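You operate a simulated robot arm through the tools that you are given. There is no shell and no other tool.

You are at the controls of a simulated robot arm. One attempt, no reset.

## Task
Tip the spent grounds into the grounds cup and close the machine up.
Fine: the filter goes back into the basket; basket shut, machine slid home, switch left off.

It is judged by the outcome, as a careful person would: the job done as asked, and still so three seconds after it is handed in. It fails if anything else is knocked over, pushed out of place, dropped, spilled or broken.

## Robot
A 6-joint arm with a two-finger parallel gripper, fixed in place. Base frame: the origin is on the floor under the middle of its stand, x ahead of it, y to its left, z up. Readings come in mm, degrees, newtons and seconds.
With the tool pointing down near the work surface it reaches from about 320 to 700 mm from the base axis. Its first joint turns from -166.0 to 166.0 degrees. Payload 4.1 kg.
The tool frame sits at the grasp point between the pads (the TCP): z along the fingers, y along the line on which they close. The tips reach 23 mm beyond it. Largest opening 94 mm; finger width 38, thickness 10; the body of the gripper, 54 by 96 mm, starts 39 mm behind the TCP.
Orientation is told as [roll, pitch, yaw] about the base's x, y, z axes, in that order, counted from this pose: with the fingers straight down and closing along the base's y, the tool's x points along the base's -x, its y along +y and its z along -z.

## Interface
- The arm moves only by the tool servo_tool. Its argument "targets" is a list of rows, each a list of 3 entries, a list of its own where there are three numbers: the shift along the tool's x, y, z in mm, then the turn, a rotation vector about the tool's x, y, z in rad, then the gripper command, from -1 (fully open) to 1 (shut), values between in proportion. In form: [[[x, y, z], [wx, wy, wz], grip], ...]. A call has 1 to 20 rows; each row shifts and turns the commanded pose from where the row before left it, along the tool's axes as they then stand. Rows are played at 5 a second. More than 50 mm and 8.6 degrees between two rows, or a gripper value outside its range, and nothing of the call is played. A pose out of reach is approached as far as the arm can. The call stops where the force on the tool passes 40 N (or 10 N more than at its start, if that is more) or the arm is blocked; 0.2 s more then pass. Each finger travels about 45 mm/s and halts on what it meets, pressing with about 45 N; the grip force reading is that of the motor and also rises with nothing between the fingers. The clock runs only during rows and for 0.2 s after the last one: add rows that do not move to give the fingers time. The reply holds the time, the measured pose of the TCP, the force on the tool along the base axes, the opening and the grip force, in the units named above and with some noise, with the torque about the TCP (base axes, N m) and any sound that the robot's microphone picked up.
- Cameras (640 x 400 px; columns grow to the right, rows downward): "scene" is fixed at [399.6, -502.2, 1670.4]; the picture's right is [1.00, -0.02, 0.00], its down [-0.01, -0.55, -0.83] and it looks along [0.01, 0.83, -0.55] (base axes); focal length 360 px, centre (320, 200). "wrist" rides on the gripper at [86, 16, -74] in the tool frame; the picture's right is [-0.18, 0.98, 0.00], its down [-0.58, -0.11, -0.81] and it looks along [-0.79, -0.15, 0.59] (tool axes); focal length 243 px, centre (320, 200).
- capture(camera): a new picture of that camera. The clock stands still meanwhile.
- lift_body(by): slides the trunk up (or, below 0, down) by that many mm; the arm rides with it, the base frame stays. It gives what a move gives, with no picture.
- pixel_to_xyz(camera, pixels): there is no depth. For up to 12 entries [column, row, z] of the newest picture of that camera ("zoom" is the newest enlarged one), the place [x, y] in the base frame at which the ray of that pixel passes the height z, good to about 3 mm. The clock stands still meanwhile.
- inspect(camera, box): a new picture of the part [left, top, right, bottom] of that camera's present view, enlarged. The clock stands still meanwhile.
- sign_off(): hands the job in; it is judged then, once.

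Unless the task says otherwise, let go and move clear before handing in.

The tools are called after "Emit:" as name(argument=value, ...) on one line, values as JSON. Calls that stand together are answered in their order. servo_tool: Moves the arm, as the interface text tells. Its arguments: {"type":"object","properties":{"targets":{"type":"array"}},"required":["targets"]} The other tools are called the same way: lift_body (by) moves the trunk up or down; capture (camera) takes a picture; pixel_to_xyz (camera, pixels) gives the place at which the rays of pixels pass given heights; inspect (camera, box) takes an enlarged picture of a part of a camera's view; sign_off () hands the job in.

At the start:

```text
clock: 0.0
eef_pos: [62.8, 292.0, 1365.3]
orientation: [0.1, 0.0, 0.0]
wrist_force: [0.2, 0.4, 0.3]
ft_torque: [0.01, -0.01, -0.01]
finger_gap: 94.0
grip_force: 0.0
trunk travel left (down, up): [-525.0, 65.0]
```

scene: 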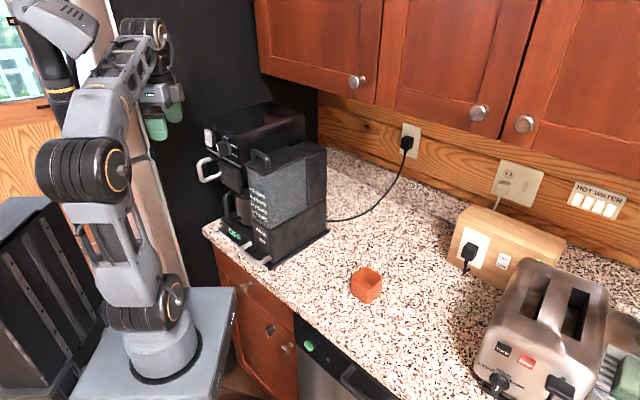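
wrist: 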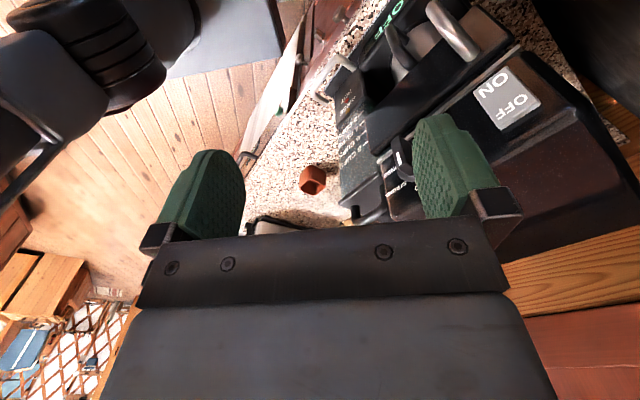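

The scene shows the coffee machine around (265,190), an orange cup at (366,285), and a toaster to the right. I'll enlarge the machine and the surroundings to understand the parts before I move anything.

Emit:
inspect(camera="scene", box=[180, 90, 340, 280])

Emit:
inspect(camera="scene", box=[320, 240, 420, 320])

Emit:
inspect(camera="wrist", box=[240, 0, 640, 250])

```text
2.11 times, centred on (260, 185) of scene
```

zoom: 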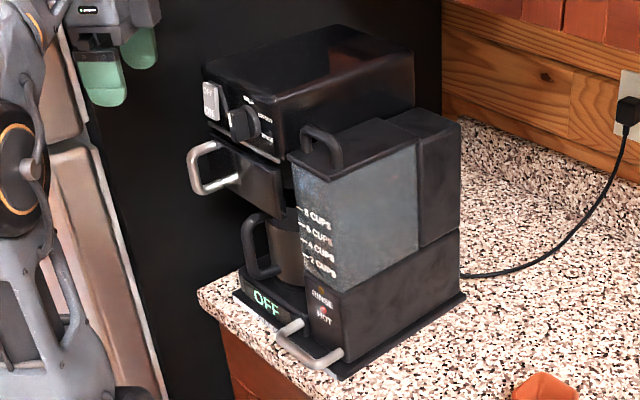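

```text
5.00 times, centred on (370, 280) of scene
```

zoom: 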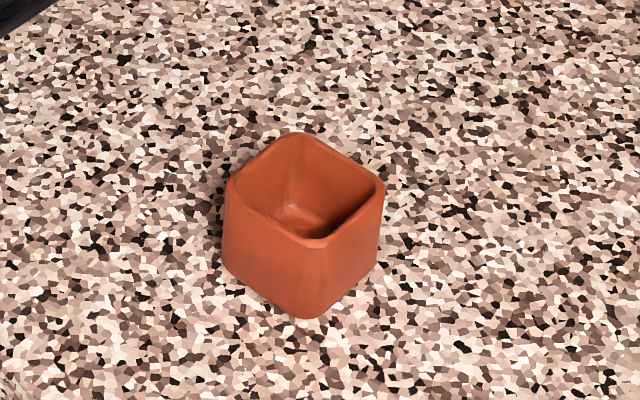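

```text
1.60 times, centred on (440, 125) of wrist
```

zoom: 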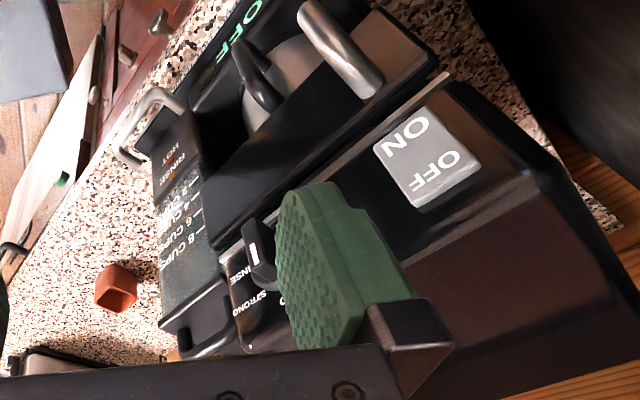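

The scene shows a brewer with a U-handled basket (zoom 205,170), a rocker switch, a carafe, and a pull bar at the base (zoom 310,350). I'll triangulate heights by matching points in the two cameras.

Emit:
capture(camera="scene")

Emit:
capture(camera="wrist")

Emit:
pixel_to_xyz(camera="scene", pixels=[[367, 302, 700], [367, 302, 800], [367, 302, 900], [367, 302, 1000], [368, 280, 900], [368, 280, 950]])

Emit:
pixel_to_xyz(camera="wrist", pixels=[[313, 168, 700], [313, 168, 800], [313, 168, 900], [313, 168, 1000], [313, 185, 900], [313, 185, 950]])

```text
taken
```

scene: 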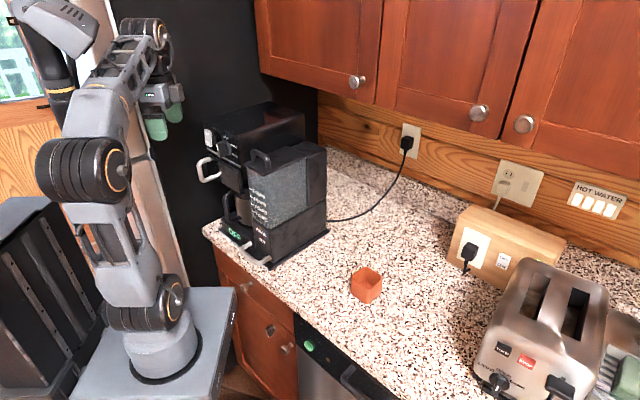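

```text
taken
```

wrist: 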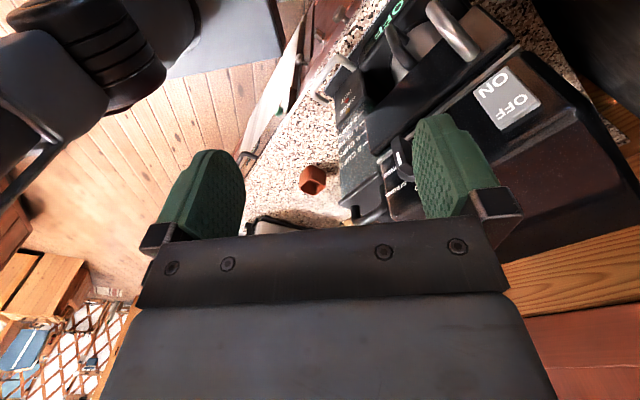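

```text
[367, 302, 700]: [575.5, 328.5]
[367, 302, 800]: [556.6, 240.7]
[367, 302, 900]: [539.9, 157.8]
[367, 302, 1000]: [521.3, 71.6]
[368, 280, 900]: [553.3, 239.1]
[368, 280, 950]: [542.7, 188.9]
```

```text
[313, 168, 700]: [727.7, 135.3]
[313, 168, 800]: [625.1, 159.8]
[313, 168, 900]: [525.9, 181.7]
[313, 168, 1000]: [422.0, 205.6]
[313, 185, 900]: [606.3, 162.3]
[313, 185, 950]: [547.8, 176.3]
```

The cup base rays agree near z≈890, so the counter is around there. Now I'll match finer points on the machine with both cameras, using enlarged views.

Emit:
inspect(camera="scene", box=[190, 180, 340, 275])

Emit:
pixel_to_xyz(camera="scene", pixels=[[266, 268, 890], [237, 238, 890], [329, 232, 890], [205, 232, 890], [296, 315, 890], [366, 372, 890], [358, 298, 890], [378, 292, 890], [352, 283, 945], [383, 284, 945], [367, 300, 945], [367, 268, 945]])

Emit:
inspect(camera="wrist", box=[240, 120, 400, 220])

Emit:
inspect(camera="wrist", box=[320, 0, 560, 150])

```text
4.21 times, centred on (265, 228) of scene
```

zoom: 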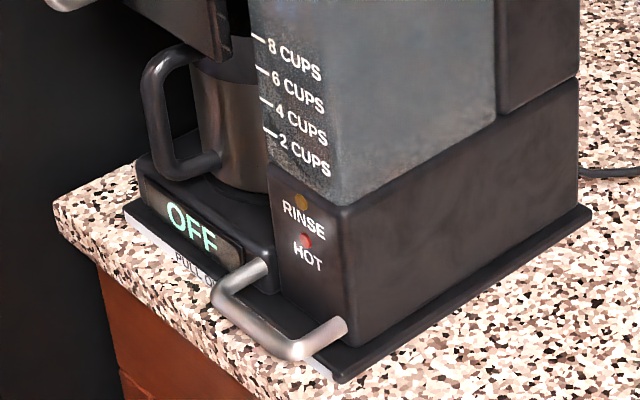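

```text
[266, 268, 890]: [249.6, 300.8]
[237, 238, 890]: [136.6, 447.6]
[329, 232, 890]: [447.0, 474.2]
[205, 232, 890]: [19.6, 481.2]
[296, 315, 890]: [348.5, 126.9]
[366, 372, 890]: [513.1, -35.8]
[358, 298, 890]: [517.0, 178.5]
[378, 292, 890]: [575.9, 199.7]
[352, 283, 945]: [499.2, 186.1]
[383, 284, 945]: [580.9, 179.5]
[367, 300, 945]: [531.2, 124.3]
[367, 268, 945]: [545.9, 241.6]
```

```text
4.00 times, centred on (320, 170) of wrist
```

zoom: 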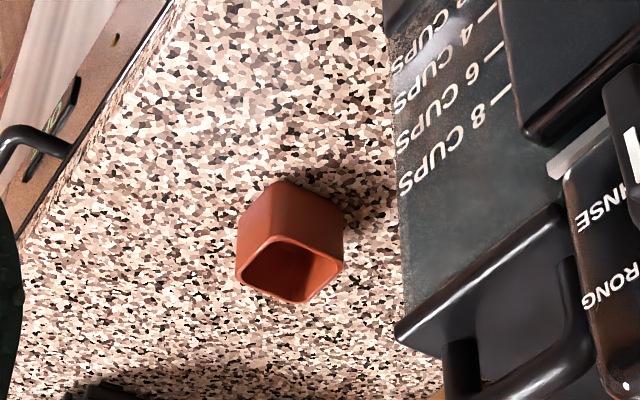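

```text
2.67 times, centred on (440, 75) of wrist
```

zoom: 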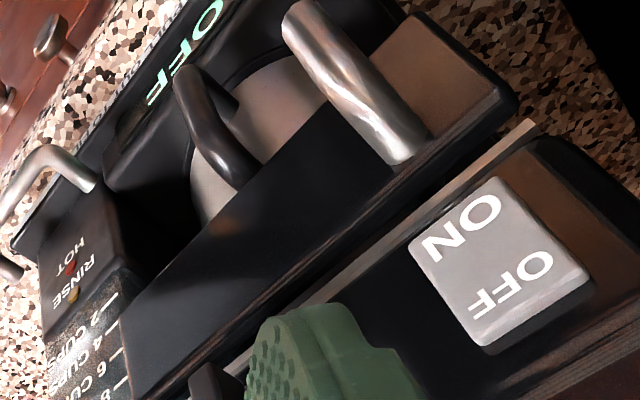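

I need accurate plan positions for the machine base; I'll read the plate corners and pull bar and look closer at the "PULL O…" strip and the front of the brew head.

Emit:
pixel_to_xyz(camera="scene", pixels=[[218.7, 229.2, 890], [269.8, 270.8, 890], [329.1, 230.4, 890], [254, 265, 890]])

Emit:
inspect(camera="scene", box=[225, 225, 285, 275])

Emit:
inspect(camera="scene", box=[190, 95, 300, 190])

```text
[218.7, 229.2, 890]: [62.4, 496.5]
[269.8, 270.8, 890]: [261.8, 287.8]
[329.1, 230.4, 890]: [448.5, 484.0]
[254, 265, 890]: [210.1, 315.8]
```

```text
8.00 times, centred on (255, 250) of scene
```

zoom: 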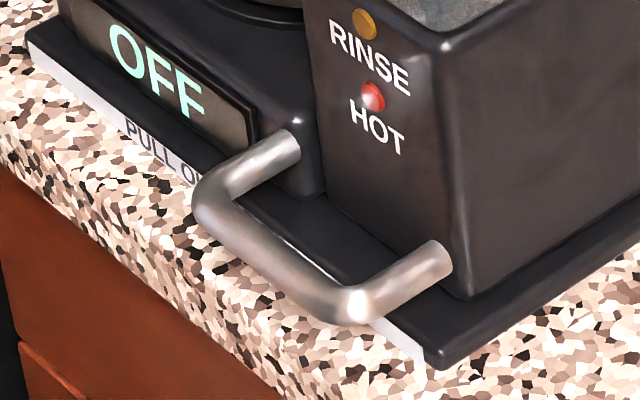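

```text
4.21 times, centred on (245, 142) of scene
```

zoom: 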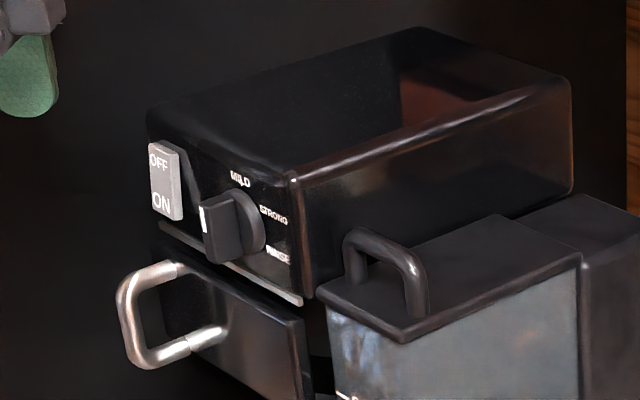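

The machine faces roughly (-0.7,-0.71), turned 45°, with its front corners near (62,496) and (262,288). I'll triangulate the switch, the handle and the pull bar to get heights before yawing the arm for a frontal wrist view.

Emit:
pixel_to_xyz(camera="scene", pixels=[[205.8, 144.9, 1100], [205.8, 144.9, 1200], [205.8, 144.9, 1300], [253, 265, 900], [253, 265, 950], [165, 365, 500], [165, 365, 700], [165, 365, 900], [237.9, 137.2, 1200], [237.9, 137.2, 1300], [197, 163, 1100], [197, 163, 1200]])

Emit:
pixel_to_xyz(camera="wrist", pixels=[[506.3, 66.8, 1100], [506.3, 66.8, 1200], [506.3, 66.8, 1300], [471.8, 58, 1100], [471.8, 58, 1200], [432.5, 3.8, 1100], [432.5, 3.8, 1200]])

```text
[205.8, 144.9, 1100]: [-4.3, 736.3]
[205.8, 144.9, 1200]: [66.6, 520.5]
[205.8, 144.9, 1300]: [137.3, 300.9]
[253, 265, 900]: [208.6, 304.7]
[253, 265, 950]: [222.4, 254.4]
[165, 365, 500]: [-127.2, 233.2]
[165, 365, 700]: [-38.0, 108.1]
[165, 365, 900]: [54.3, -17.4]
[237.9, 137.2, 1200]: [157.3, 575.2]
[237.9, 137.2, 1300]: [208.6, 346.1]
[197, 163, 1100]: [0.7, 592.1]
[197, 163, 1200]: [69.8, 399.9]
```

```text
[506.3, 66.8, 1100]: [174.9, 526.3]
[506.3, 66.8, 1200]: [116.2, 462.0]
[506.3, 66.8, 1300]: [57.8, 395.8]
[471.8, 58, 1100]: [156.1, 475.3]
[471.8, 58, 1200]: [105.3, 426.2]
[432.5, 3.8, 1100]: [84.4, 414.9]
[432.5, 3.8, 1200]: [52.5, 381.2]
```

Switch bottom triangulates to about (93,440,1237) and the head top to about z≈1310, so the TCP at 1365 is clear. I'll yaw the tool 45° in place so the wrist camera looks straight at the machine's front.

Emit:
servo_tool(targets=[[[0, 0, 0], [0, 0, -0.131], -1], [[0, 0, 0], [0, 0, -0.131], -1], [[0, 0, 0], [0, 0, -0.131], -1], [[0, 0, 0], [0, 0, -0.131], -1], [[0, 0, 0], [0, 0, -0.131], -1], [[0, 0, 0], [0, 0, -0.131], -1], [[0, 0, 0], [0, 0, 0], -1]])

Emit:
capture(camera="wrist")

Emit:
capture(camera="scene")

```text
clock: 1.6
eef_pos: [62.5, 291.6, 1366.5]
orientation: [0.0, -0.1, 45.2]
wrist_force: [-0.6, 0.3, 0.5]
ft_torque: [-0.02, 0.0, 0.01]
finger_gap: 94.3
grip_force: 0.1
trunk travel left (down, up): [-525.0, 65.0]
```

```text
taken
```

wrist: 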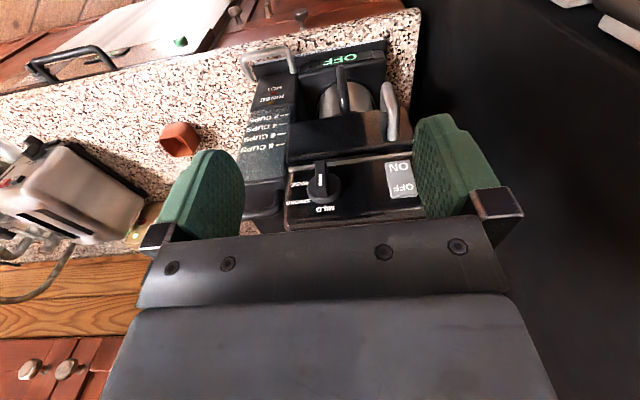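

```text
taken
```

scene: 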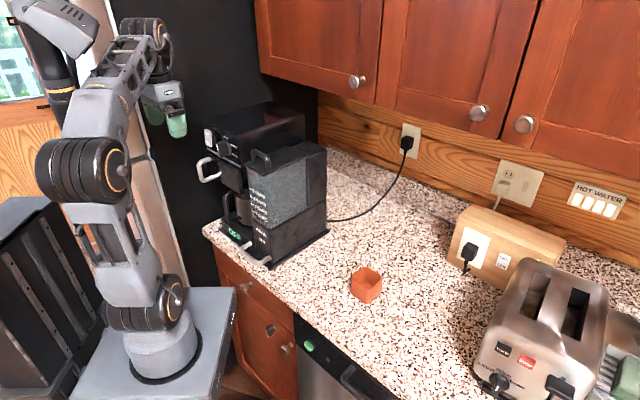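

The wrist picture now shows the machine front upside-down around (240–420, 50–220). I'll enlarge it.

Emit:
inspect(camera="wrist", box=[220, 30, 440, 230])

Emit:
inspect(camera="wrist", box=[230, 35, 350, 135])

Emit:
inspect(camera="wrist", box=[300, 50, 430, 150])

```text
2.00 times, centred on (330, 130) of wrist
```

zoom: 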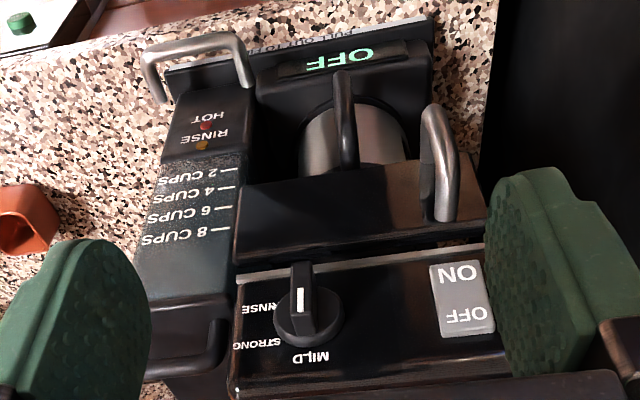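

```text
4.00 times, centred on (290, 85) of wrist
```

zoom: 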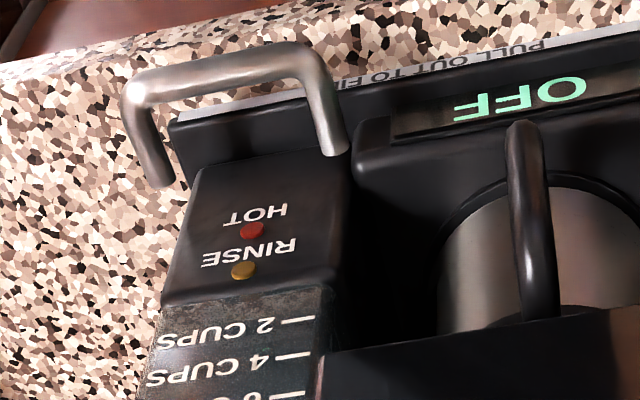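

```text
4.00 times, centred on (365, 100) of wrist
```

zoom: 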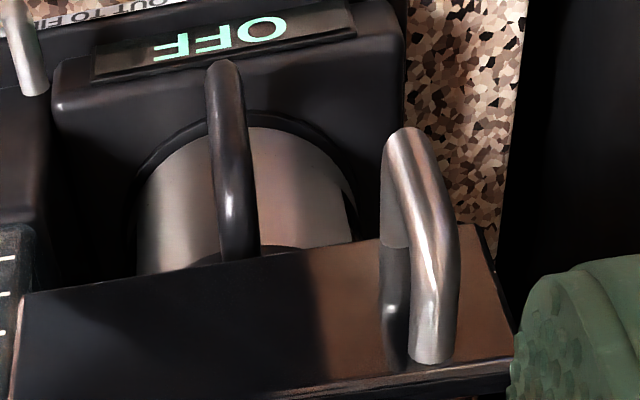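

The label reads "PULL OUT TO FILL", the U-handle is vertical at the left end of the basket front (wrist ≈ (386,84) to (392,139)). I'll triangulate the handle, the basket plate corners and the carafe using both views.

Emit:
pixel_to_xyz(camera="wrist", pixels=[[386, 84, 1100], [386, 84, 1150], [386, 84, 1200], [392, 138, 1150], [392, 138, 1200], [392, 138, 1250], [411, 147, 1200], [289, 153, 1200], [409, 108, 1100], [409, 108, 1150]])

Emit:
pixel_to_xyz(camera="scene", pixels=[[204.1, 179.5, 1100], [204.1, 179.5, 1150], [204.1, 179.5, 1200], [199.9, 163.4, 1150], [199.9, 163.4, 1200], [199.9, 163.4, 1250], [320, 150, 890], [640, 270, 890], [260, 73, 1400], [260, 73, 1500]])

```text
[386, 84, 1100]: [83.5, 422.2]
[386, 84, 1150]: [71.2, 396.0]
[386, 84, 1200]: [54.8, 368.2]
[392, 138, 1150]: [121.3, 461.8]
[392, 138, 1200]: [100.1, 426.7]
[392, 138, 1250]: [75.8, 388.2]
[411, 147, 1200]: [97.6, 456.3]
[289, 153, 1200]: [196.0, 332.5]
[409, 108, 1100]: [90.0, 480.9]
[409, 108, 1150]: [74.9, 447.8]
```

```text
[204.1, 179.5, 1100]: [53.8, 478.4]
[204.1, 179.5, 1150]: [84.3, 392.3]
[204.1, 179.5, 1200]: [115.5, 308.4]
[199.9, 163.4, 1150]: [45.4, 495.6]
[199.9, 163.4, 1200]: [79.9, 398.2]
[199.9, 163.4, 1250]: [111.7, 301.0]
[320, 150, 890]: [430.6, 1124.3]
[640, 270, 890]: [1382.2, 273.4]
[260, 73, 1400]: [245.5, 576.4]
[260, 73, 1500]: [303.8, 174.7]
```

Handle bottom bend triangulates to about (77,400,1146) with ~37 mm standoff from the basket face, and the machine yaw is ≈46°. I'll shift toward the handle's line (tool +y 68 mm), staying ~140 mm in front of the face, then lower the trunk to get a level look.

Emit:
servo_tool(targets=[[[0, 23, 0], [0, 0, -0.019], -1], [[0, 23, 0], [0, 0, 0], -1], [[0, 22, 0], [0, 0, 0], -1], [[0, 0, 0], [0, 0, 0], -1]])

Emit:
lift_body(by=-120)

Emit:
capture(camera="wrist")

Emit:
capture(camera="scene")

```text
clock: 2.6
eef_pos: [14.7, 337.5, 1364.9]
orientation: [-0.1, 0.0, 46.2]
wrist_force: [-1.0, -0.3, -0.3]
ft_torque: [-0.02, 0.01, 0.0]
finger_gap: 93.8
grip_force: 0.1
trunk travel left (down, up): [-525.0, 65.0]
```

```text
clock: 4.1
eef_pos: [14.6, 337.2, 1245.8]
orientation: [0.0, 0.0, 46.1]
wrist_force: [0.3, -0.3, -0.2]
ft_torque: [0.01, 0.01, 0.01]
finger_gap: 94.0
grip_force: 0.1
trunk travel left (down, up): [-405.0, 185.0]
```

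```text
taken
```

wrist: 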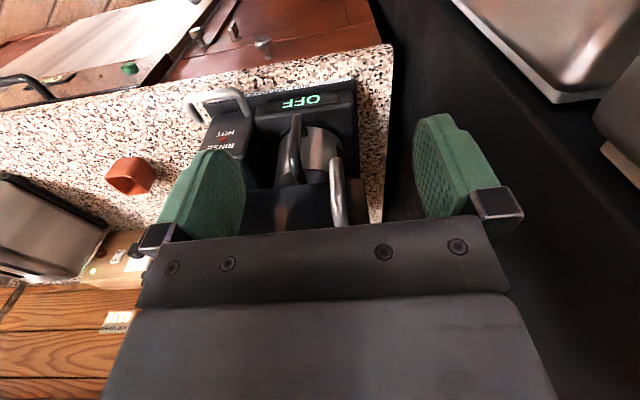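

```text
taken
```

scene: 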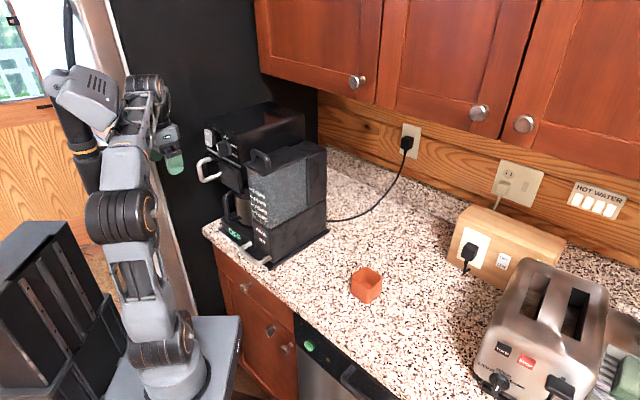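

The handle is now visible at wrist (338,190), between the fingers in column. I'll enlarge it to fix its ends.

Emit:
inspect(camera="wrist", box=[260, 130, 400, 240])

Emit:
pixel_to_xyz(camera="wrist", pixels=[[335, 160, 1146], [335, 160, 1155], [338, 222, 1195], [330, 210, 1146]])

```text
3.64 times, centred on (330, 185) of wrist
```

zoom: 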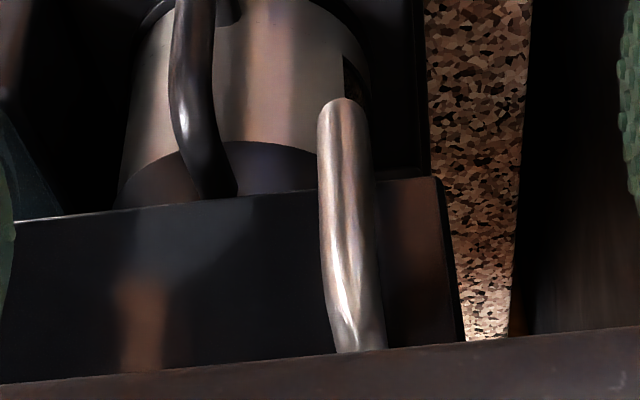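

```text
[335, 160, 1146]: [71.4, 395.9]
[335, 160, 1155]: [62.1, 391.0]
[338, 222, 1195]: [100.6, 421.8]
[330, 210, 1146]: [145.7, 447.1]
```

Handle confirmed at about (73,397), spanning z≈1146–1195; it is nearly dead ahead along tool −x. I'll lower the trunk 78 mm, part-close the fingers to ~47 mm, and advance about 75 mm so they straddle the bar.

Emit:
lift_body(by=-78)

Emit:
servo_tool(targets=[[[0, 0, 0], [0, 0, 0], 0], [[-15, 0, 0], [0, 0, 0], 0], [[-15, 0, 0], [0, 0, 0], 0], [[-15, 0, 0], [0, 0, 0], 0], [[-10, 0, 0], [0, 0, 0], 0], [[0, 0, 0], [0, 0, 0], 0]])

Emit:
capture(camera="wrist")

Emit:
inspect(camera="scene", box=[140, 90, 300, 210])

```text
clock: 5.2
eef_pos: [15.0, 338.7, 1168.1]
orientation: [0.0, 0.0, 46.2]
wrist_force: [-0.6, 0.0, 0.1]
ft_torque: [0.01, 0.0, -0.01]
finger_gap: 94.3
grip_force: 0.1
trunk travel left (down, up): [-327.0, 263.0]
```

```text
clock: 6.7
eef_pos: [52.5, 376.7, 1166.6]
orientation: [0.0, 0.1, 46.1]
wrist_force: [1.1, 0.8, -0.2]
ft_torque: [0.0, 0.01, -0.04]
finger_gap: 47.0
grip_force: 0.1
trunk travel left (down, up): [-327.0, 263.0]
```

```text
taken
```

wrist: 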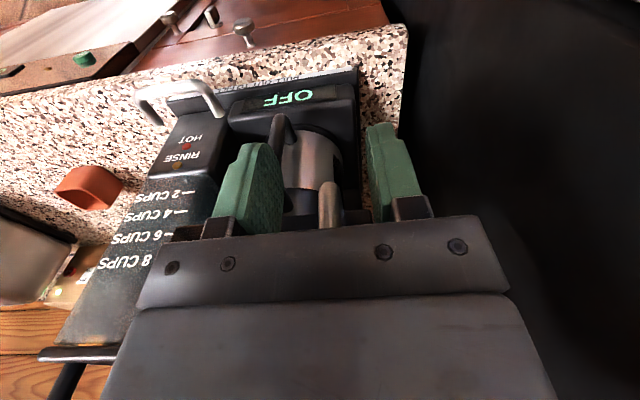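

```text
3.33 times, centred on (220, 150) of scene
```

zoom: 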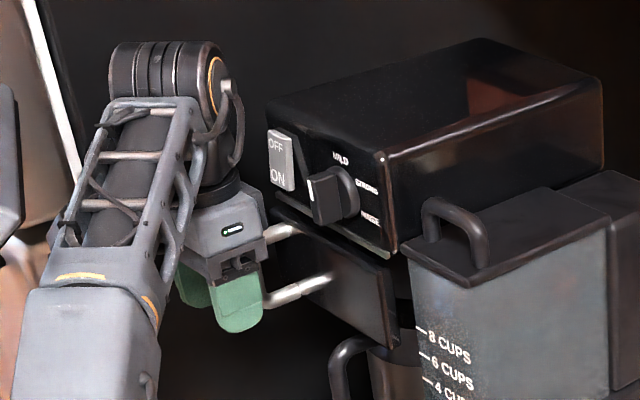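

The bar sits midway between the fingers (wrist (330,205)). I'll advance 22 mm more and close on it.

Emit:
servo_tool(targets=[[[-11, 0, 0], [0, 0, 0], 0], [[-11, 0, 0], [0, 0, 0], 0], [[0, 0, 0], [0, 0, 0], 0], [[0, 0, 0], [0, 0, 0], 0.5], [[0, 0, 0], [0, 0, 0], 0.5]])

Emit:
capture(camera="wrist")

Emit:
inspect(camera="scene", box=[140, 90, 300, 210])

```text
clock: 7.8
eef_pos: [67.2, 392.8, 1166.6]
orientation: [0.0, 0.1, 46.1]
wrist_force: [-1.4, -0.4, 0.4]
ft_torque: [0.01, -0.09, 0.02]
finger_gap: 23.4
grip_force: 0.2
trunk travel left (down, up): [-327.0, 263.0]
```

```text
taken
```

wrist: 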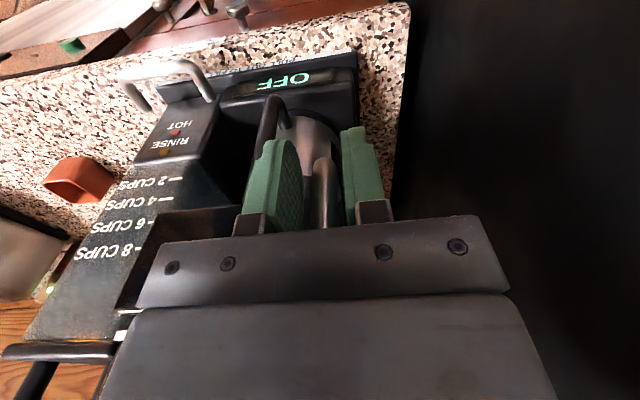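

```text
3.33 times, centred on (220, 150) of scene
```

zoom: 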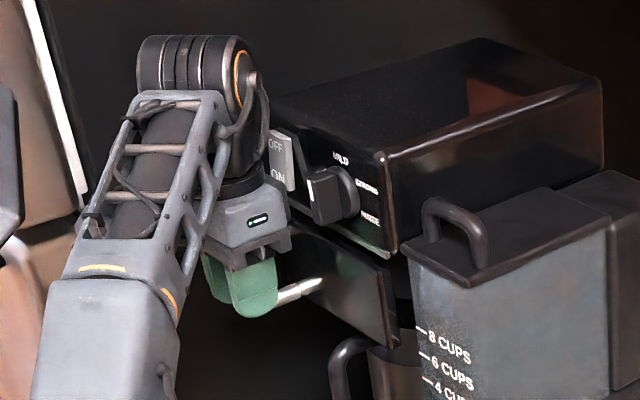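

Fingers at 23 mm gap now bracket the bar (wrist (322,180)) with no contact force. I'll close to grip it and read the force.

Emit:
servo_tool(targets=[[[0, 0, 0], [0, 0, 0], 1], [[0, 0, 0], [0, 0, 0], 1], [[0, 0, 0], [0, 0, 0], 1]])

```text
clock: 8.7
eef_pos: [68.1, 393.9, 1166.6]
orientation: [0.0, 0.0, 46.3]
wrist_force: [-0.7, 0.5, 0.7]
ft_torque: [0.08, -0.03, 0.01]
finger_gap: 13.7
grip_force: 45.2
trunk travel left (down, up): [-327.0, 263.0]
```

Gripped: 13.7 mm gap at 45 N. I'll pull gently along tool +x in small steps and watch the forces to tell a drawer from a swing-out.

Emit:
servo_tool(targets=[[[3, 0, 0], [0, 0, 0], 1], [[3, 0, 0], [0, 0, 0], 1], [[3, 0, 0], [0, 0, 0], 1], [[3, 0, 0], [0, 0, 0], 1], [[0, 0, 0], [0, 0, 0], 1]])

Emit:
inspect(camera="scene", box=[180, 90, 340, 280])

```text
clock: 9.8
eef_pos: [63.5, 382.3, 1166.3]
orientation: [-0.1, 0.0, 45.9]
wrist_force: [20.5, -8.5, -3.5]
ft_torque: [0.5, -0.54, -0.15]
finger_gap: 13.9
grip_force: 45.2
trunk travel left (down, up): [-327.0, 263.0]
```

```text
2.11 times, centred on (260, 185) of scene
```

zoom: 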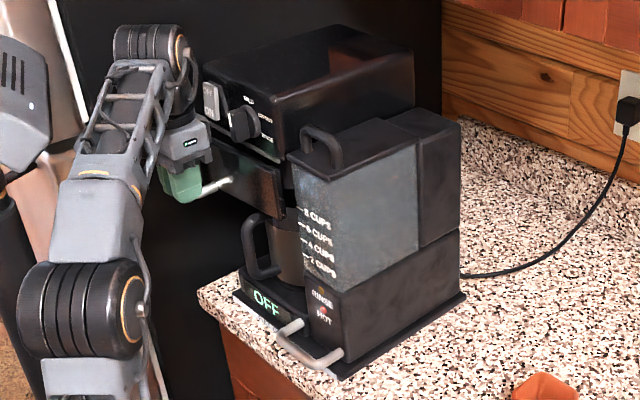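

The TCP followed (−4.6,−11.6) rather than straight out, with a side force of 22 N, so the basket swings about a vertical hinge near (206,345). The machine itself didn't move in the picture. I'll correct onto the arc, turning the tool with the door, and continue in 5° steps.

Emit:
servo_tool(targets=[[[-0.6, -5.7, 0], [0, 0, -0.0873], 1], [[11.4, -5.75, 0], [0, 0, -0.0873], 1], [[11.4, -5.75, 0], [0, 0, -0.0873], 1], [[0, 0, 0], [0, 0, 0], 1]])

```text
clock: 10.8
eef_pos: [60.2, 355.7, 1166.6]
orientation: [0.0, 0.0, 61.3]
wrist_force: [-4.4, 2.6, -2.8]
ft_torque: [0.08, 0.31, 0.27]
finger_gap: 13.8
grip_force: 45.1
trunk travel left (down, up): [-327.0, 263.0]
```

On the arc with low forces (61.3° yaw, 15° open). Continue another 25°.

Emit:
servo_tool(targets=[[[11.4, -5.75, 0], [0, 0, -0.0873], 1], [[11.4, -5.75, 0], [0, 0, -0.0873], 1], [[11.4, -5.75, 0], [0, 0, -0.0873], 1], [[11.4, -5.75, 0], [0, 0, -0.0873], 1], [[11.4, -5.75, 0], [0, 0, -0.0873], 1], [[0, 0, 0], [0, 0, 0], 1]])

Emit:
capture(camera="wrist")

Emit:
capture(camera="scene")

Emit:
inspect(camera="scene", box=[170, 90, 330, 280])

```text
clock: 12.2
eef_pos: [70.1, 291.7, 1167.3]
orientation: [0.0, 0.1, 86.2]
wrist_force: [-2.6, -0.6, -10.4]
ft_torque: [1.23, -0.04, -0.08]
finger_gap: 13.8
grip_force: 44.7
trunk travel left (down, up): [-327.0, 263.0]
```

```text
taken
```

wrist: 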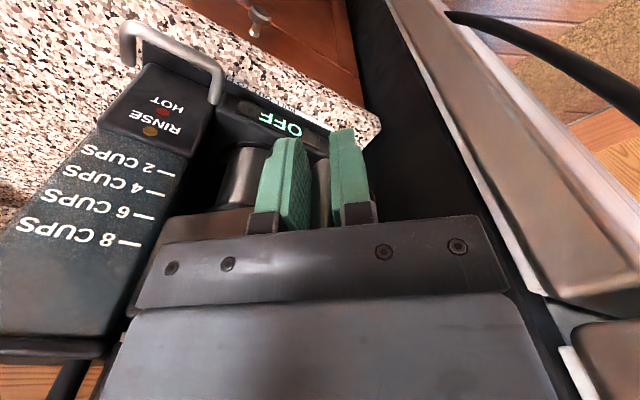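

```text
taken
```

scene: 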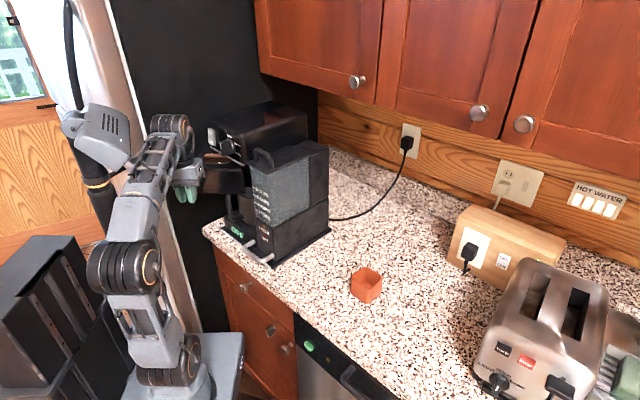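

```text
2.11 times, centred on (250, 185) of scene
```

zoom: 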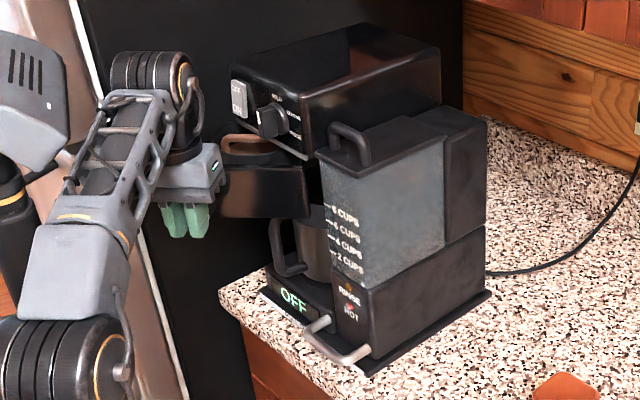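

The basket is now ~40° open, but the machine seems a couple of pixels from where it was in the picture. I'll compare with the earlier zoom of the base using the same box.

Emit:
inspect(camera="scene", box=[190, 180, 340, 275])

Emit:
inspect(camera="scene", box=[225, 225, 285, 275])

Emit:
inspect(camera="scene", box=[190, 95, 300, 190])

```text
4.21 times, centred on (265, 228) of scene
```

zoom: 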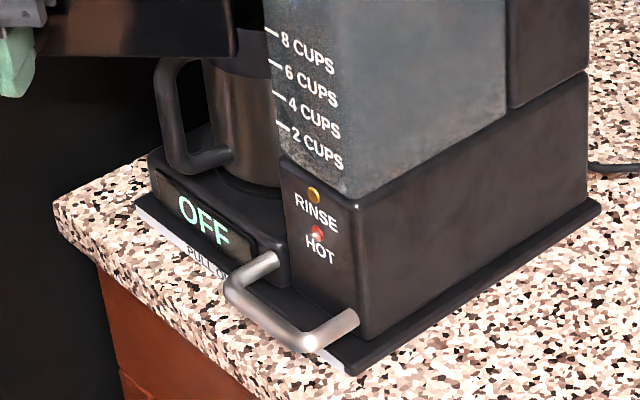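

```text
8.00 times, centred on (255, 250) of scene
```

zoom: 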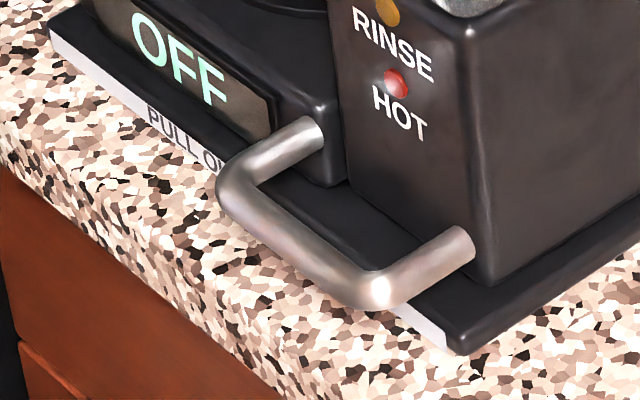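

```text
4.21 times, centred on (245, 142) of scene
```

zoom: 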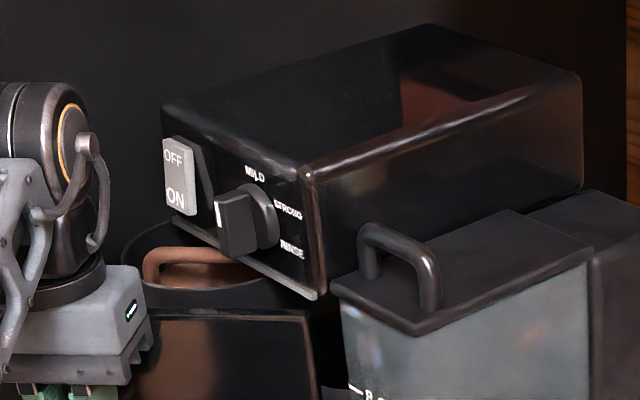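

The whole machine unit slid back about 13 mm along its rails while I swung the door, so it slides easily and the back stop must be "home". The basket shows a brown bail handle of the filter at (215,158). I'll measure the door edge to refine the hinge.

Emit:
pixel_to_xyz(camera="scene", pixels=[[204.6, 168.6, 1205], [242.6, 170, 1205], [269.8, 270.8, 890], [271.9, 269, 890], [221.4, 227.7, 890], [331.9, 228.5, 890], [210, 157, 1205], [228, 160, 1205], [203, 148, 1205], [240, 166, 1205]])

Emit:
inspect(camera="wrist", box=[120, 60, 400, 240])

Emit:
inspect(camera="scene", box=[195, 140, 255, 190])

```text
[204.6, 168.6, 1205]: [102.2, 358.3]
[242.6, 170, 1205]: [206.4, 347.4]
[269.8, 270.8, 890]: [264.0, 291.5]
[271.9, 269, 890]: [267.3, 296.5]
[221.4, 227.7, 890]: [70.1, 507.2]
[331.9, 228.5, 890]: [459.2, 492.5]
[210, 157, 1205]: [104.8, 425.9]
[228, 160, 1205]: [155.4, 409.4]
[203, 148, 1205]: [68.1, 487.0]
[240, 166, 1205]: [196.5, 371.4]
```

```text
2.22 times, centred on (260, 150) of wrist
```

zoom: 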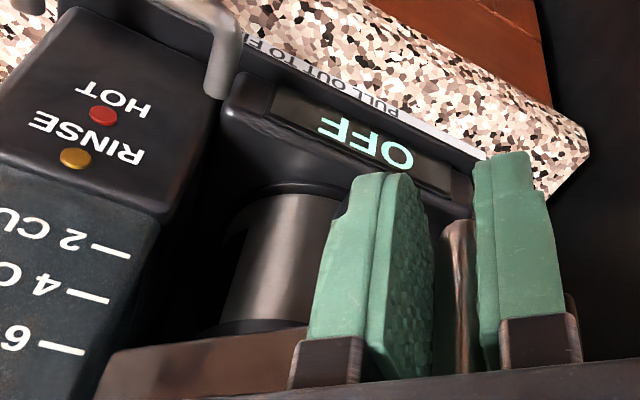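

```text
8.00 times, centred on (225, 165) of scene
```

zoom: 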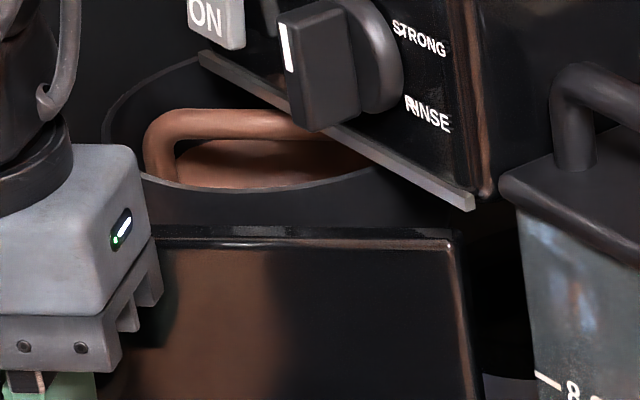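

The door edge angle (≈40°) matches the tool, and the refit hinge is about (222,339) with radius ~160. The filter is still under the head, so I need roughly 90–100°. I'll go on 15°.

Emit:
servo_tool(targets=[[[12.6, -5.6, 0], [0, 0, -0.0873], 1], [[12.6, -5.6, 0], [0, 0, -0.0873], 1], [[12.6, -5.6, 0], [0, 0, -0.0873], 1], [[0, 0, 0], [0, 0, 0], 1]])

Emit:
inspect(camera="scene", box=[170, 90, 330, 280])

```text
clock: 13.2
eef_pos: [86.9, 255.3, 1167.2]
orientation: [0.0, 0.0, 101.2]
wrist_force: [1.2, -0.2, 6.2]
ft_torque: [-0.73, -0.09, -0.09]
finger_gap: 13.7
grip_force: 45.0
trunk travel left (down, up): [-327.0, 263.0]
```

```text
2.11 times, centred on (250, 185) of scene
```

zoom: 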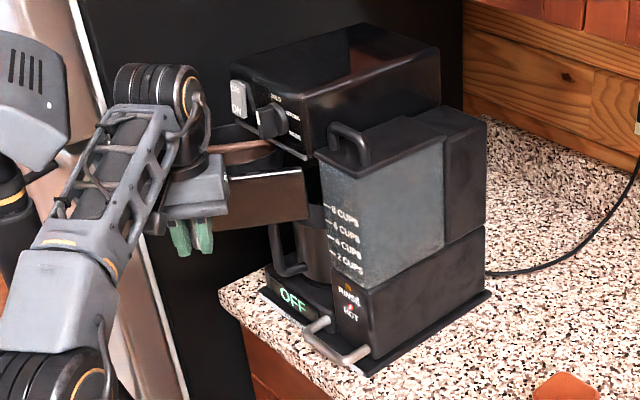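

Forces stayed near zero and the machine hasn't moved this time. Continue 20° more.

Emit:
servo_tool(targets=[[[12.6, -5.6, 0], [0, 0, -0.0873], 1], [[12.6, -5.6, 0], [0, 0, -0.0873], 1], [[12.6, -5.6, 0], [0, 0, -0.0873], 1], [[12.6, -5.6, 0], [0, 0, -0.0873], 1], [[0, 0, 0], [0, 0, 0], 1]])

Emit:
inspect(camera="scene", box=[170, 90, 330, 280])

```text
clock: 14.4
eef_pos: [123.8, 215.3, 1166.9]
orientation: [0.0, 0.0, 121.3]
wrist_force: [0.4, 0.6, -0.1]
ft_torque: [0.88, 0.4, 0.07]
finger_gap: 13.9
grip_force: 45.4
trunk travel left (down, up): [-327.0, 263.0]
```

```text
2.11 times, centred on (250, 185) of scene
```

zoom: 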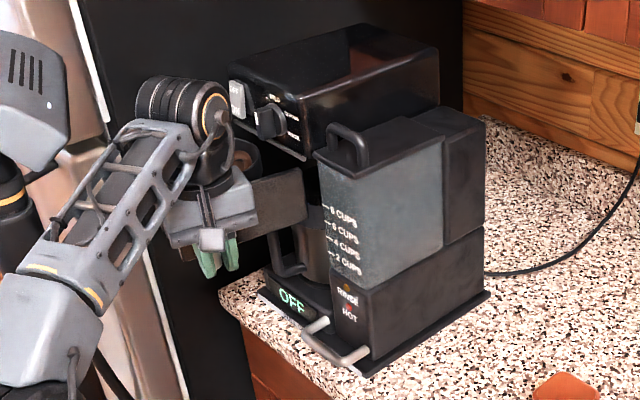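

75° open, still no resistance. I'll swing another 20°, watching for the hinge's stop.

Emit:
servo_tool(targets=[[[12.6, -5.6, 0], [0, 0, -0.0873], 1], [[12.6, -5.6, 0], [0, 0, -0.0873], 1], [[0, 0, 0], [0, 0, 0], 1]])

Emit:
inspect(camera="scene", box=[170, 90, 330, 280])

```text
clock: 15.2
eef_pos: [146.8, 200.4, 1166.7]
orientation: [0.0, 0.1, 131.2]
wrist_force: [0.2, 1.4, -11.6]
ft_torque: [0.31, -0.17, 0.05]
finger_gap: 13.9
grip_force: 45.1
trunk travel left (down, up): [-327.0, 263.0]
```

```text
2.11 times, centred on (250, 185) of scene
```

zoom: 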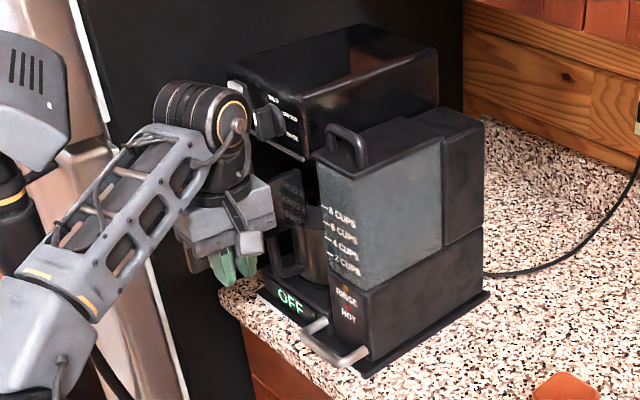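

85° and free. The arm hides the basket from the scene camera; I'll go 10° more and then release to look.

Emit:
servo_tool(targets=[[[6.3, -2.8, 0], [0, 0, -0.0436], 1], [[6.3, -2.8, 0], [0, 0, -0.0436], 1], [[6.3, -2.8, 0], [0, 0, -0.0436], 1], [[6.3, -2.8, 0], [0, 0, -0.0436], 1], [[0, 0, 0], [0, 0, 0], 1]])

Emit:
inspect(camera="scene", box=[170, 90, 330, 280])

Emit:
capture(camera="wrist")

```text
clock: 16.4
eef_pos: [167.8, 192.3, 1166.4]
orientation: [0.1, -0.2, 141.3]
wrist_force: [-23.6, 19.7, -6.1]
ft_torque: [0.38, 0.45, 0.02]
finger_gap: 13.8
grip_force: 44.7
trunk travel left (down, up): [-327.0, 263.0]
```

```text
2.11 times, centred on (250, 185) of scene
```

zoom: 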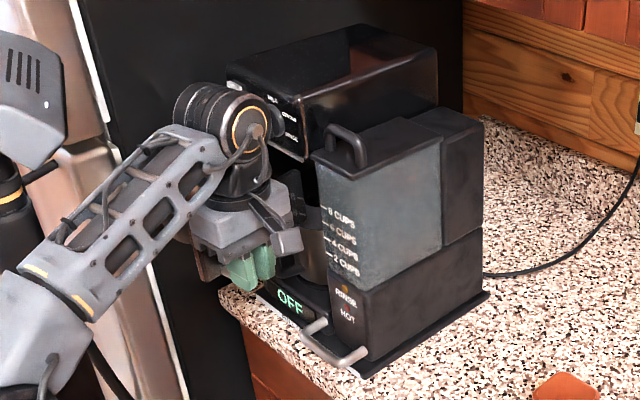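

```text
taken
```

wrist: 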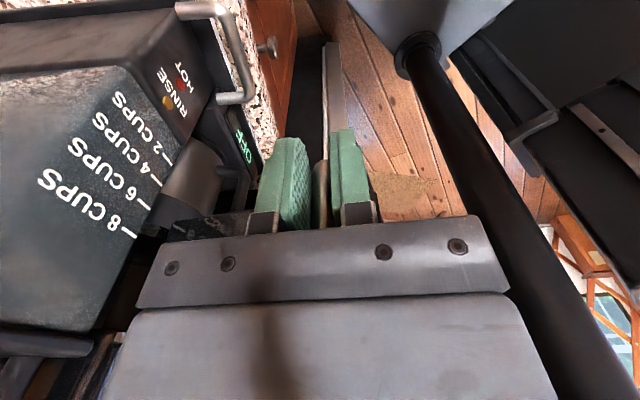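

The last step met a 30 N reaction opposing the motion, so the hinge stop is at about 92°. I'll back off 2.5°, open to release the handle, then lift straight up and look at the filter.

Emit:
servo_tool(targets=[[[-6.3, 2.8, 0], [0, 0, 0.0436], 1], [[0, 0, 0], [0, 0, 0], 0.3], [[0, 0, 0], [0, 0, 0], 0], [[0, 0, 0], [0, 0, 0], 0], [[0, 0, 0], [0, 0, 0], 0]])

Emit:
lift_body(by=90)

Emit:
capture(camera="wrist")

Emit:
capture(camera="scene")

```text
clock: 17.6
eef_pos: [165.4, 192.1, 1166.5]
orientation: [0.0, 0.0, 138.5]
wrist_force: [-0.2, -0.8, 0.0]
ft_torque: [0.03, 0.0, 0.04]
finger_gap: 46.8
grip_force: 0.2
trunk travel left (down, up): [-327.0, 263.0]
```

```text
clock: 18.9
eef_pos: [166.1, 191.8, 1257.2]
orientation: [0.0, 0.0, 138.7]
wrist_force: [-0.6, -0.9, -0.3]
ft_torque: [-0.01, 0.0, 0.02]
finger_gap: 46.8
grip_force: 0.1
trunk travel left (down, up): [-417.0, 173.0]
```

```text
taken
```

wrist: 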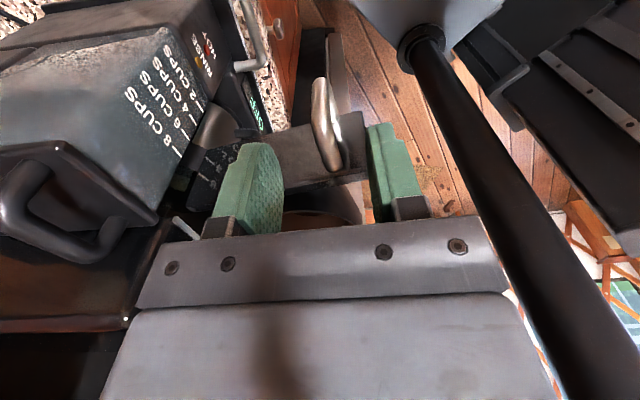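

```text
taken
```

scene: 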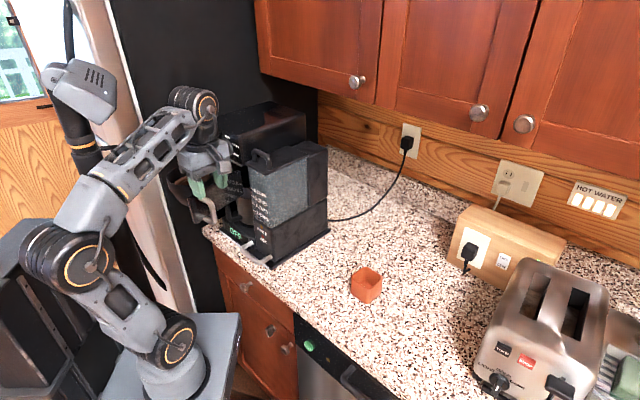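

The basket door stayed open at ~90° and the machine is still. I'll raise up and shift so the wrist camera looks down into the basket.

Emit:
lift_body(by=140)

Emit:
servo_tool(targets=[[[-10, -21, 0], [0, 0, 0], -0.2], [[-10, -21, 0], [0, 0, 0], -0.2], [[-11, -21, 0], [0, 0, 0], -0.2], [[0, 0, 0], [0, 0, 0], -0.2]])

Emit:
capture(camera="wrist")

Emit:
capture(camera="scene")

```text
clock: 20.6
eef_pos: [165.6, 191.0, 1396.5]
orientation: [0.0, -0.1, 138.7]
wrist_force: [0.6, 0.0, -1.2]
ft_torque: [0.0, 0.05, 0.0]
finger_gap: 46.9
grip_force: 0.1
trunk travel left (down, up): [-557.0, 33.0]
```

```text
clock: 21.6
eef_pos: [183.7, 259.6, 1398.0]
orientation: [0.0, 0.0, 138.5]
wrist_force: [-0.1, -1.3, 0.3]
ft_torque: [0.0, 0.01, 0.03]
finger_gap: 56.7
grip_force: 0.1
trunk travel left (down, up): [-557.0, 33.0]
```

```text
taken
```

wrist: 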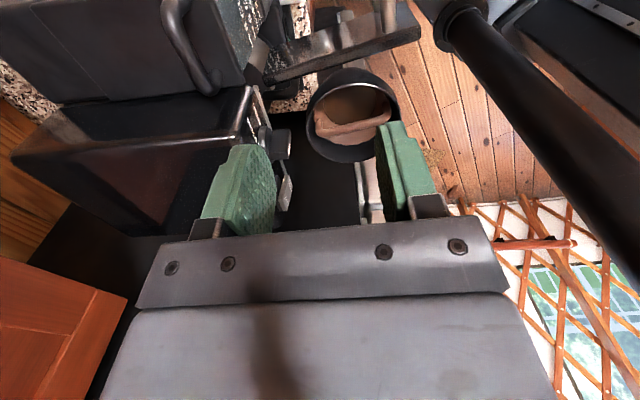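

```text
taken
```

scene: 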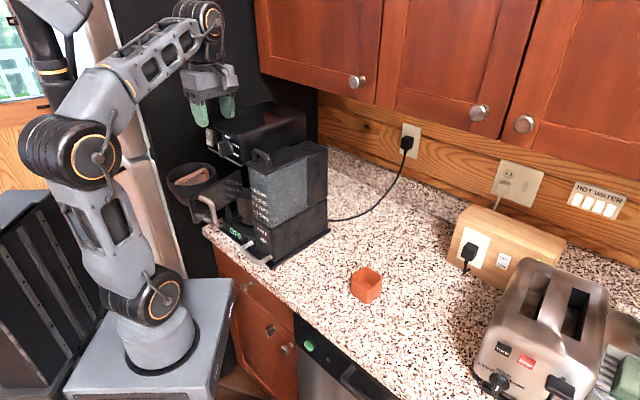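

The basket is now visible at wrist (352,115) and scene (193,178), with the brown filter and its bail inside. I'll enlarge both.

Emit:
inspect(camera="wrist", box=[290, 50, 420, 180])

Emit:
inspect(camera="scene", box=[155, 145, 255, 225])

```text
3.08 times, centred on (355, 115) of wrist
```

zoom: 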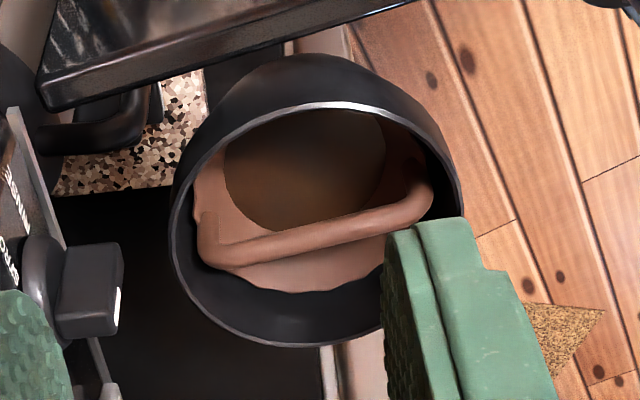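

```text
5.00 times, centred on (205, 185) of scene
```

zoom: 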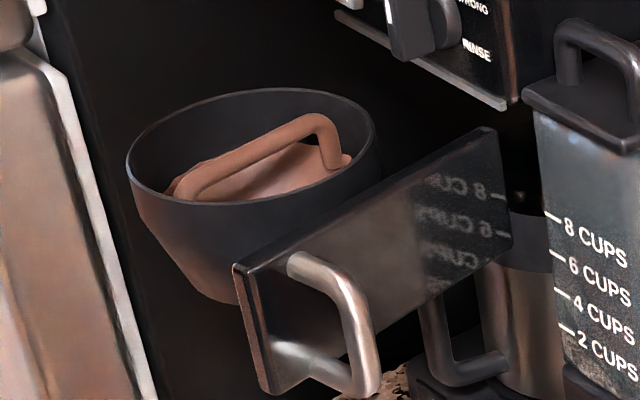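

The filter is a brown cup with a stiff bail across its diameter, holding dark grounds. I'll triangulate the bail ends and basket rim.

Emit:
pixel_to_xyz(camera="wrist", pixels=[[320.9, 131.2, 1180], [320.9, 131.2, 1200], [320.9, 131.2, 1220], [390.1, 113.4, 1180], [390.1, 113.4, 1200], [390.1, 113.4, 1220], [306.3, 126.4, 1205], [401.1, 116.6, 1205], [355, 83.5, 1205], [348.5, 162.7, 1205]])

Emit:
pixel_to_xyz(camera="scene", pixels=[[206, 170, 1180], [206, 170, 1200], [206, 170, 1220], [178, 183, 1180], [178, 183, 1200], [178, 183, 1220], [166.2, 176, 1205], [280, 171.5, 1205], [253, 162.7, 1205], [202, 184, 1205]])

```text
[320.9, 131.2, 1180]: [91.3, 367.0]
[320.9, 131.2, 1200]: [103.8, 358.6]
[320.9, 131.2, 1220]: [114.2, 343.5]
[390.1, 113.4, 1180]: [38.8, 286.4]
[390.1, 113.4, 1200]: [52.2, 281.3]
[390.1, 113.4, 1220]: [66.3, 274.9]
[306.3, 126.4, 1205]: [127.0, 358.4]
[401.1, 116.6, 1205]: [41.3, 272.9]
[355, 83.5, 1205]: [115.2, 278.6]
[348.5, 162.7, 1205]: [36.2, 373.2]
```

```text
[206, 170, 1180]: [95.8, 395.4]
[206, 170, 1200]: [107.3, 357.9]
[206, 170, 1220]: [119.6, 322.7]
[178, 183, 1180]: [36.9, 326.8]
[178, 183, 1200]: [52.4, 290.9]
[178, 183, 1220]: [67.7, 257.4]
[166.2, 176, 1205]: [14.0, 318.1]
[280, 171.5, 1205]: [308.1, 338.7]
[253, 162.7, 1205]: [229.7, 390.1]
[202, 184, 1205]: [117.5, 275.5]
```

The bail runs from about (105,358) to (54,284), at z≈1202, centre ≈(80,321), and the basket rim is ~122 mm across. I'll yaw to ~56° so the fingers straddle the bail (camera on the side away from the machine), hover above it and re-measure.

Emit:
servo_tool(targets=[[[0, 0, 0], [0, 0, 0.144], -0.2], [[0, 0, 0], [0, 0, 0.144], -0.2], [[0, 0, 0], [0, 0, 0.144], -0.2], [[0, 0, 0], [0, 0, 0.144], -0.2], [[0, 0, 0], [0, 0, 0.144], -0.2], [[0, 0, 0], [0, 0, 0.144], -0.2], [[0, 0, 0], [0, 0, 0.144], -0.2], [[0, 0, 0], [0, 0, 0.144], -0.2], [[0, 0, 0], [0, 0, 0.144], -0.2], [[0, 0, 0], [0, 0, 0.144], -0.2], [[2, 30, 0], [0, 0, 0], -0.2], [[2, 30, 0], [0, 0, 0], -0.2], [[2, 30, 0], [0, 0, 0], -0.2], [[1, 30, 0], [0, 0, 0], -0.2], [[0, 0, 0], [0, 0, 0], -0.2]])

Emit:
capture(camera="wrist")

Emit:
capture(camera="scene")

```text
clock: 24.8
eef_pos: [78.4, 323.4, 1395.8]
orientation: [-0.1, 0.0, 56.1]
wrist_force: [0.4, -0.7, -0.9]
ft_torque: [0.03, 0.03, 0.0]
finger_gap: 56.4
grip_force: 0.0
trunk travel left (down, up): [-557.0, 33.0]
```

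```text
taken
```

wrist: 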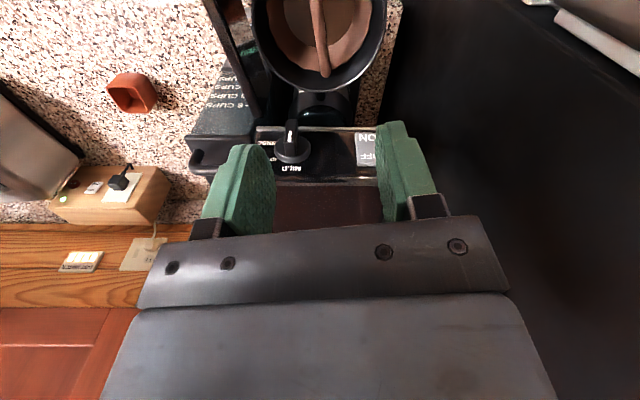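

```text
taken
```

scene: 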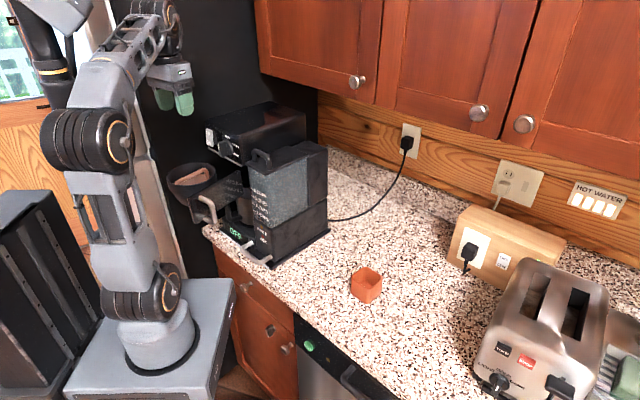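

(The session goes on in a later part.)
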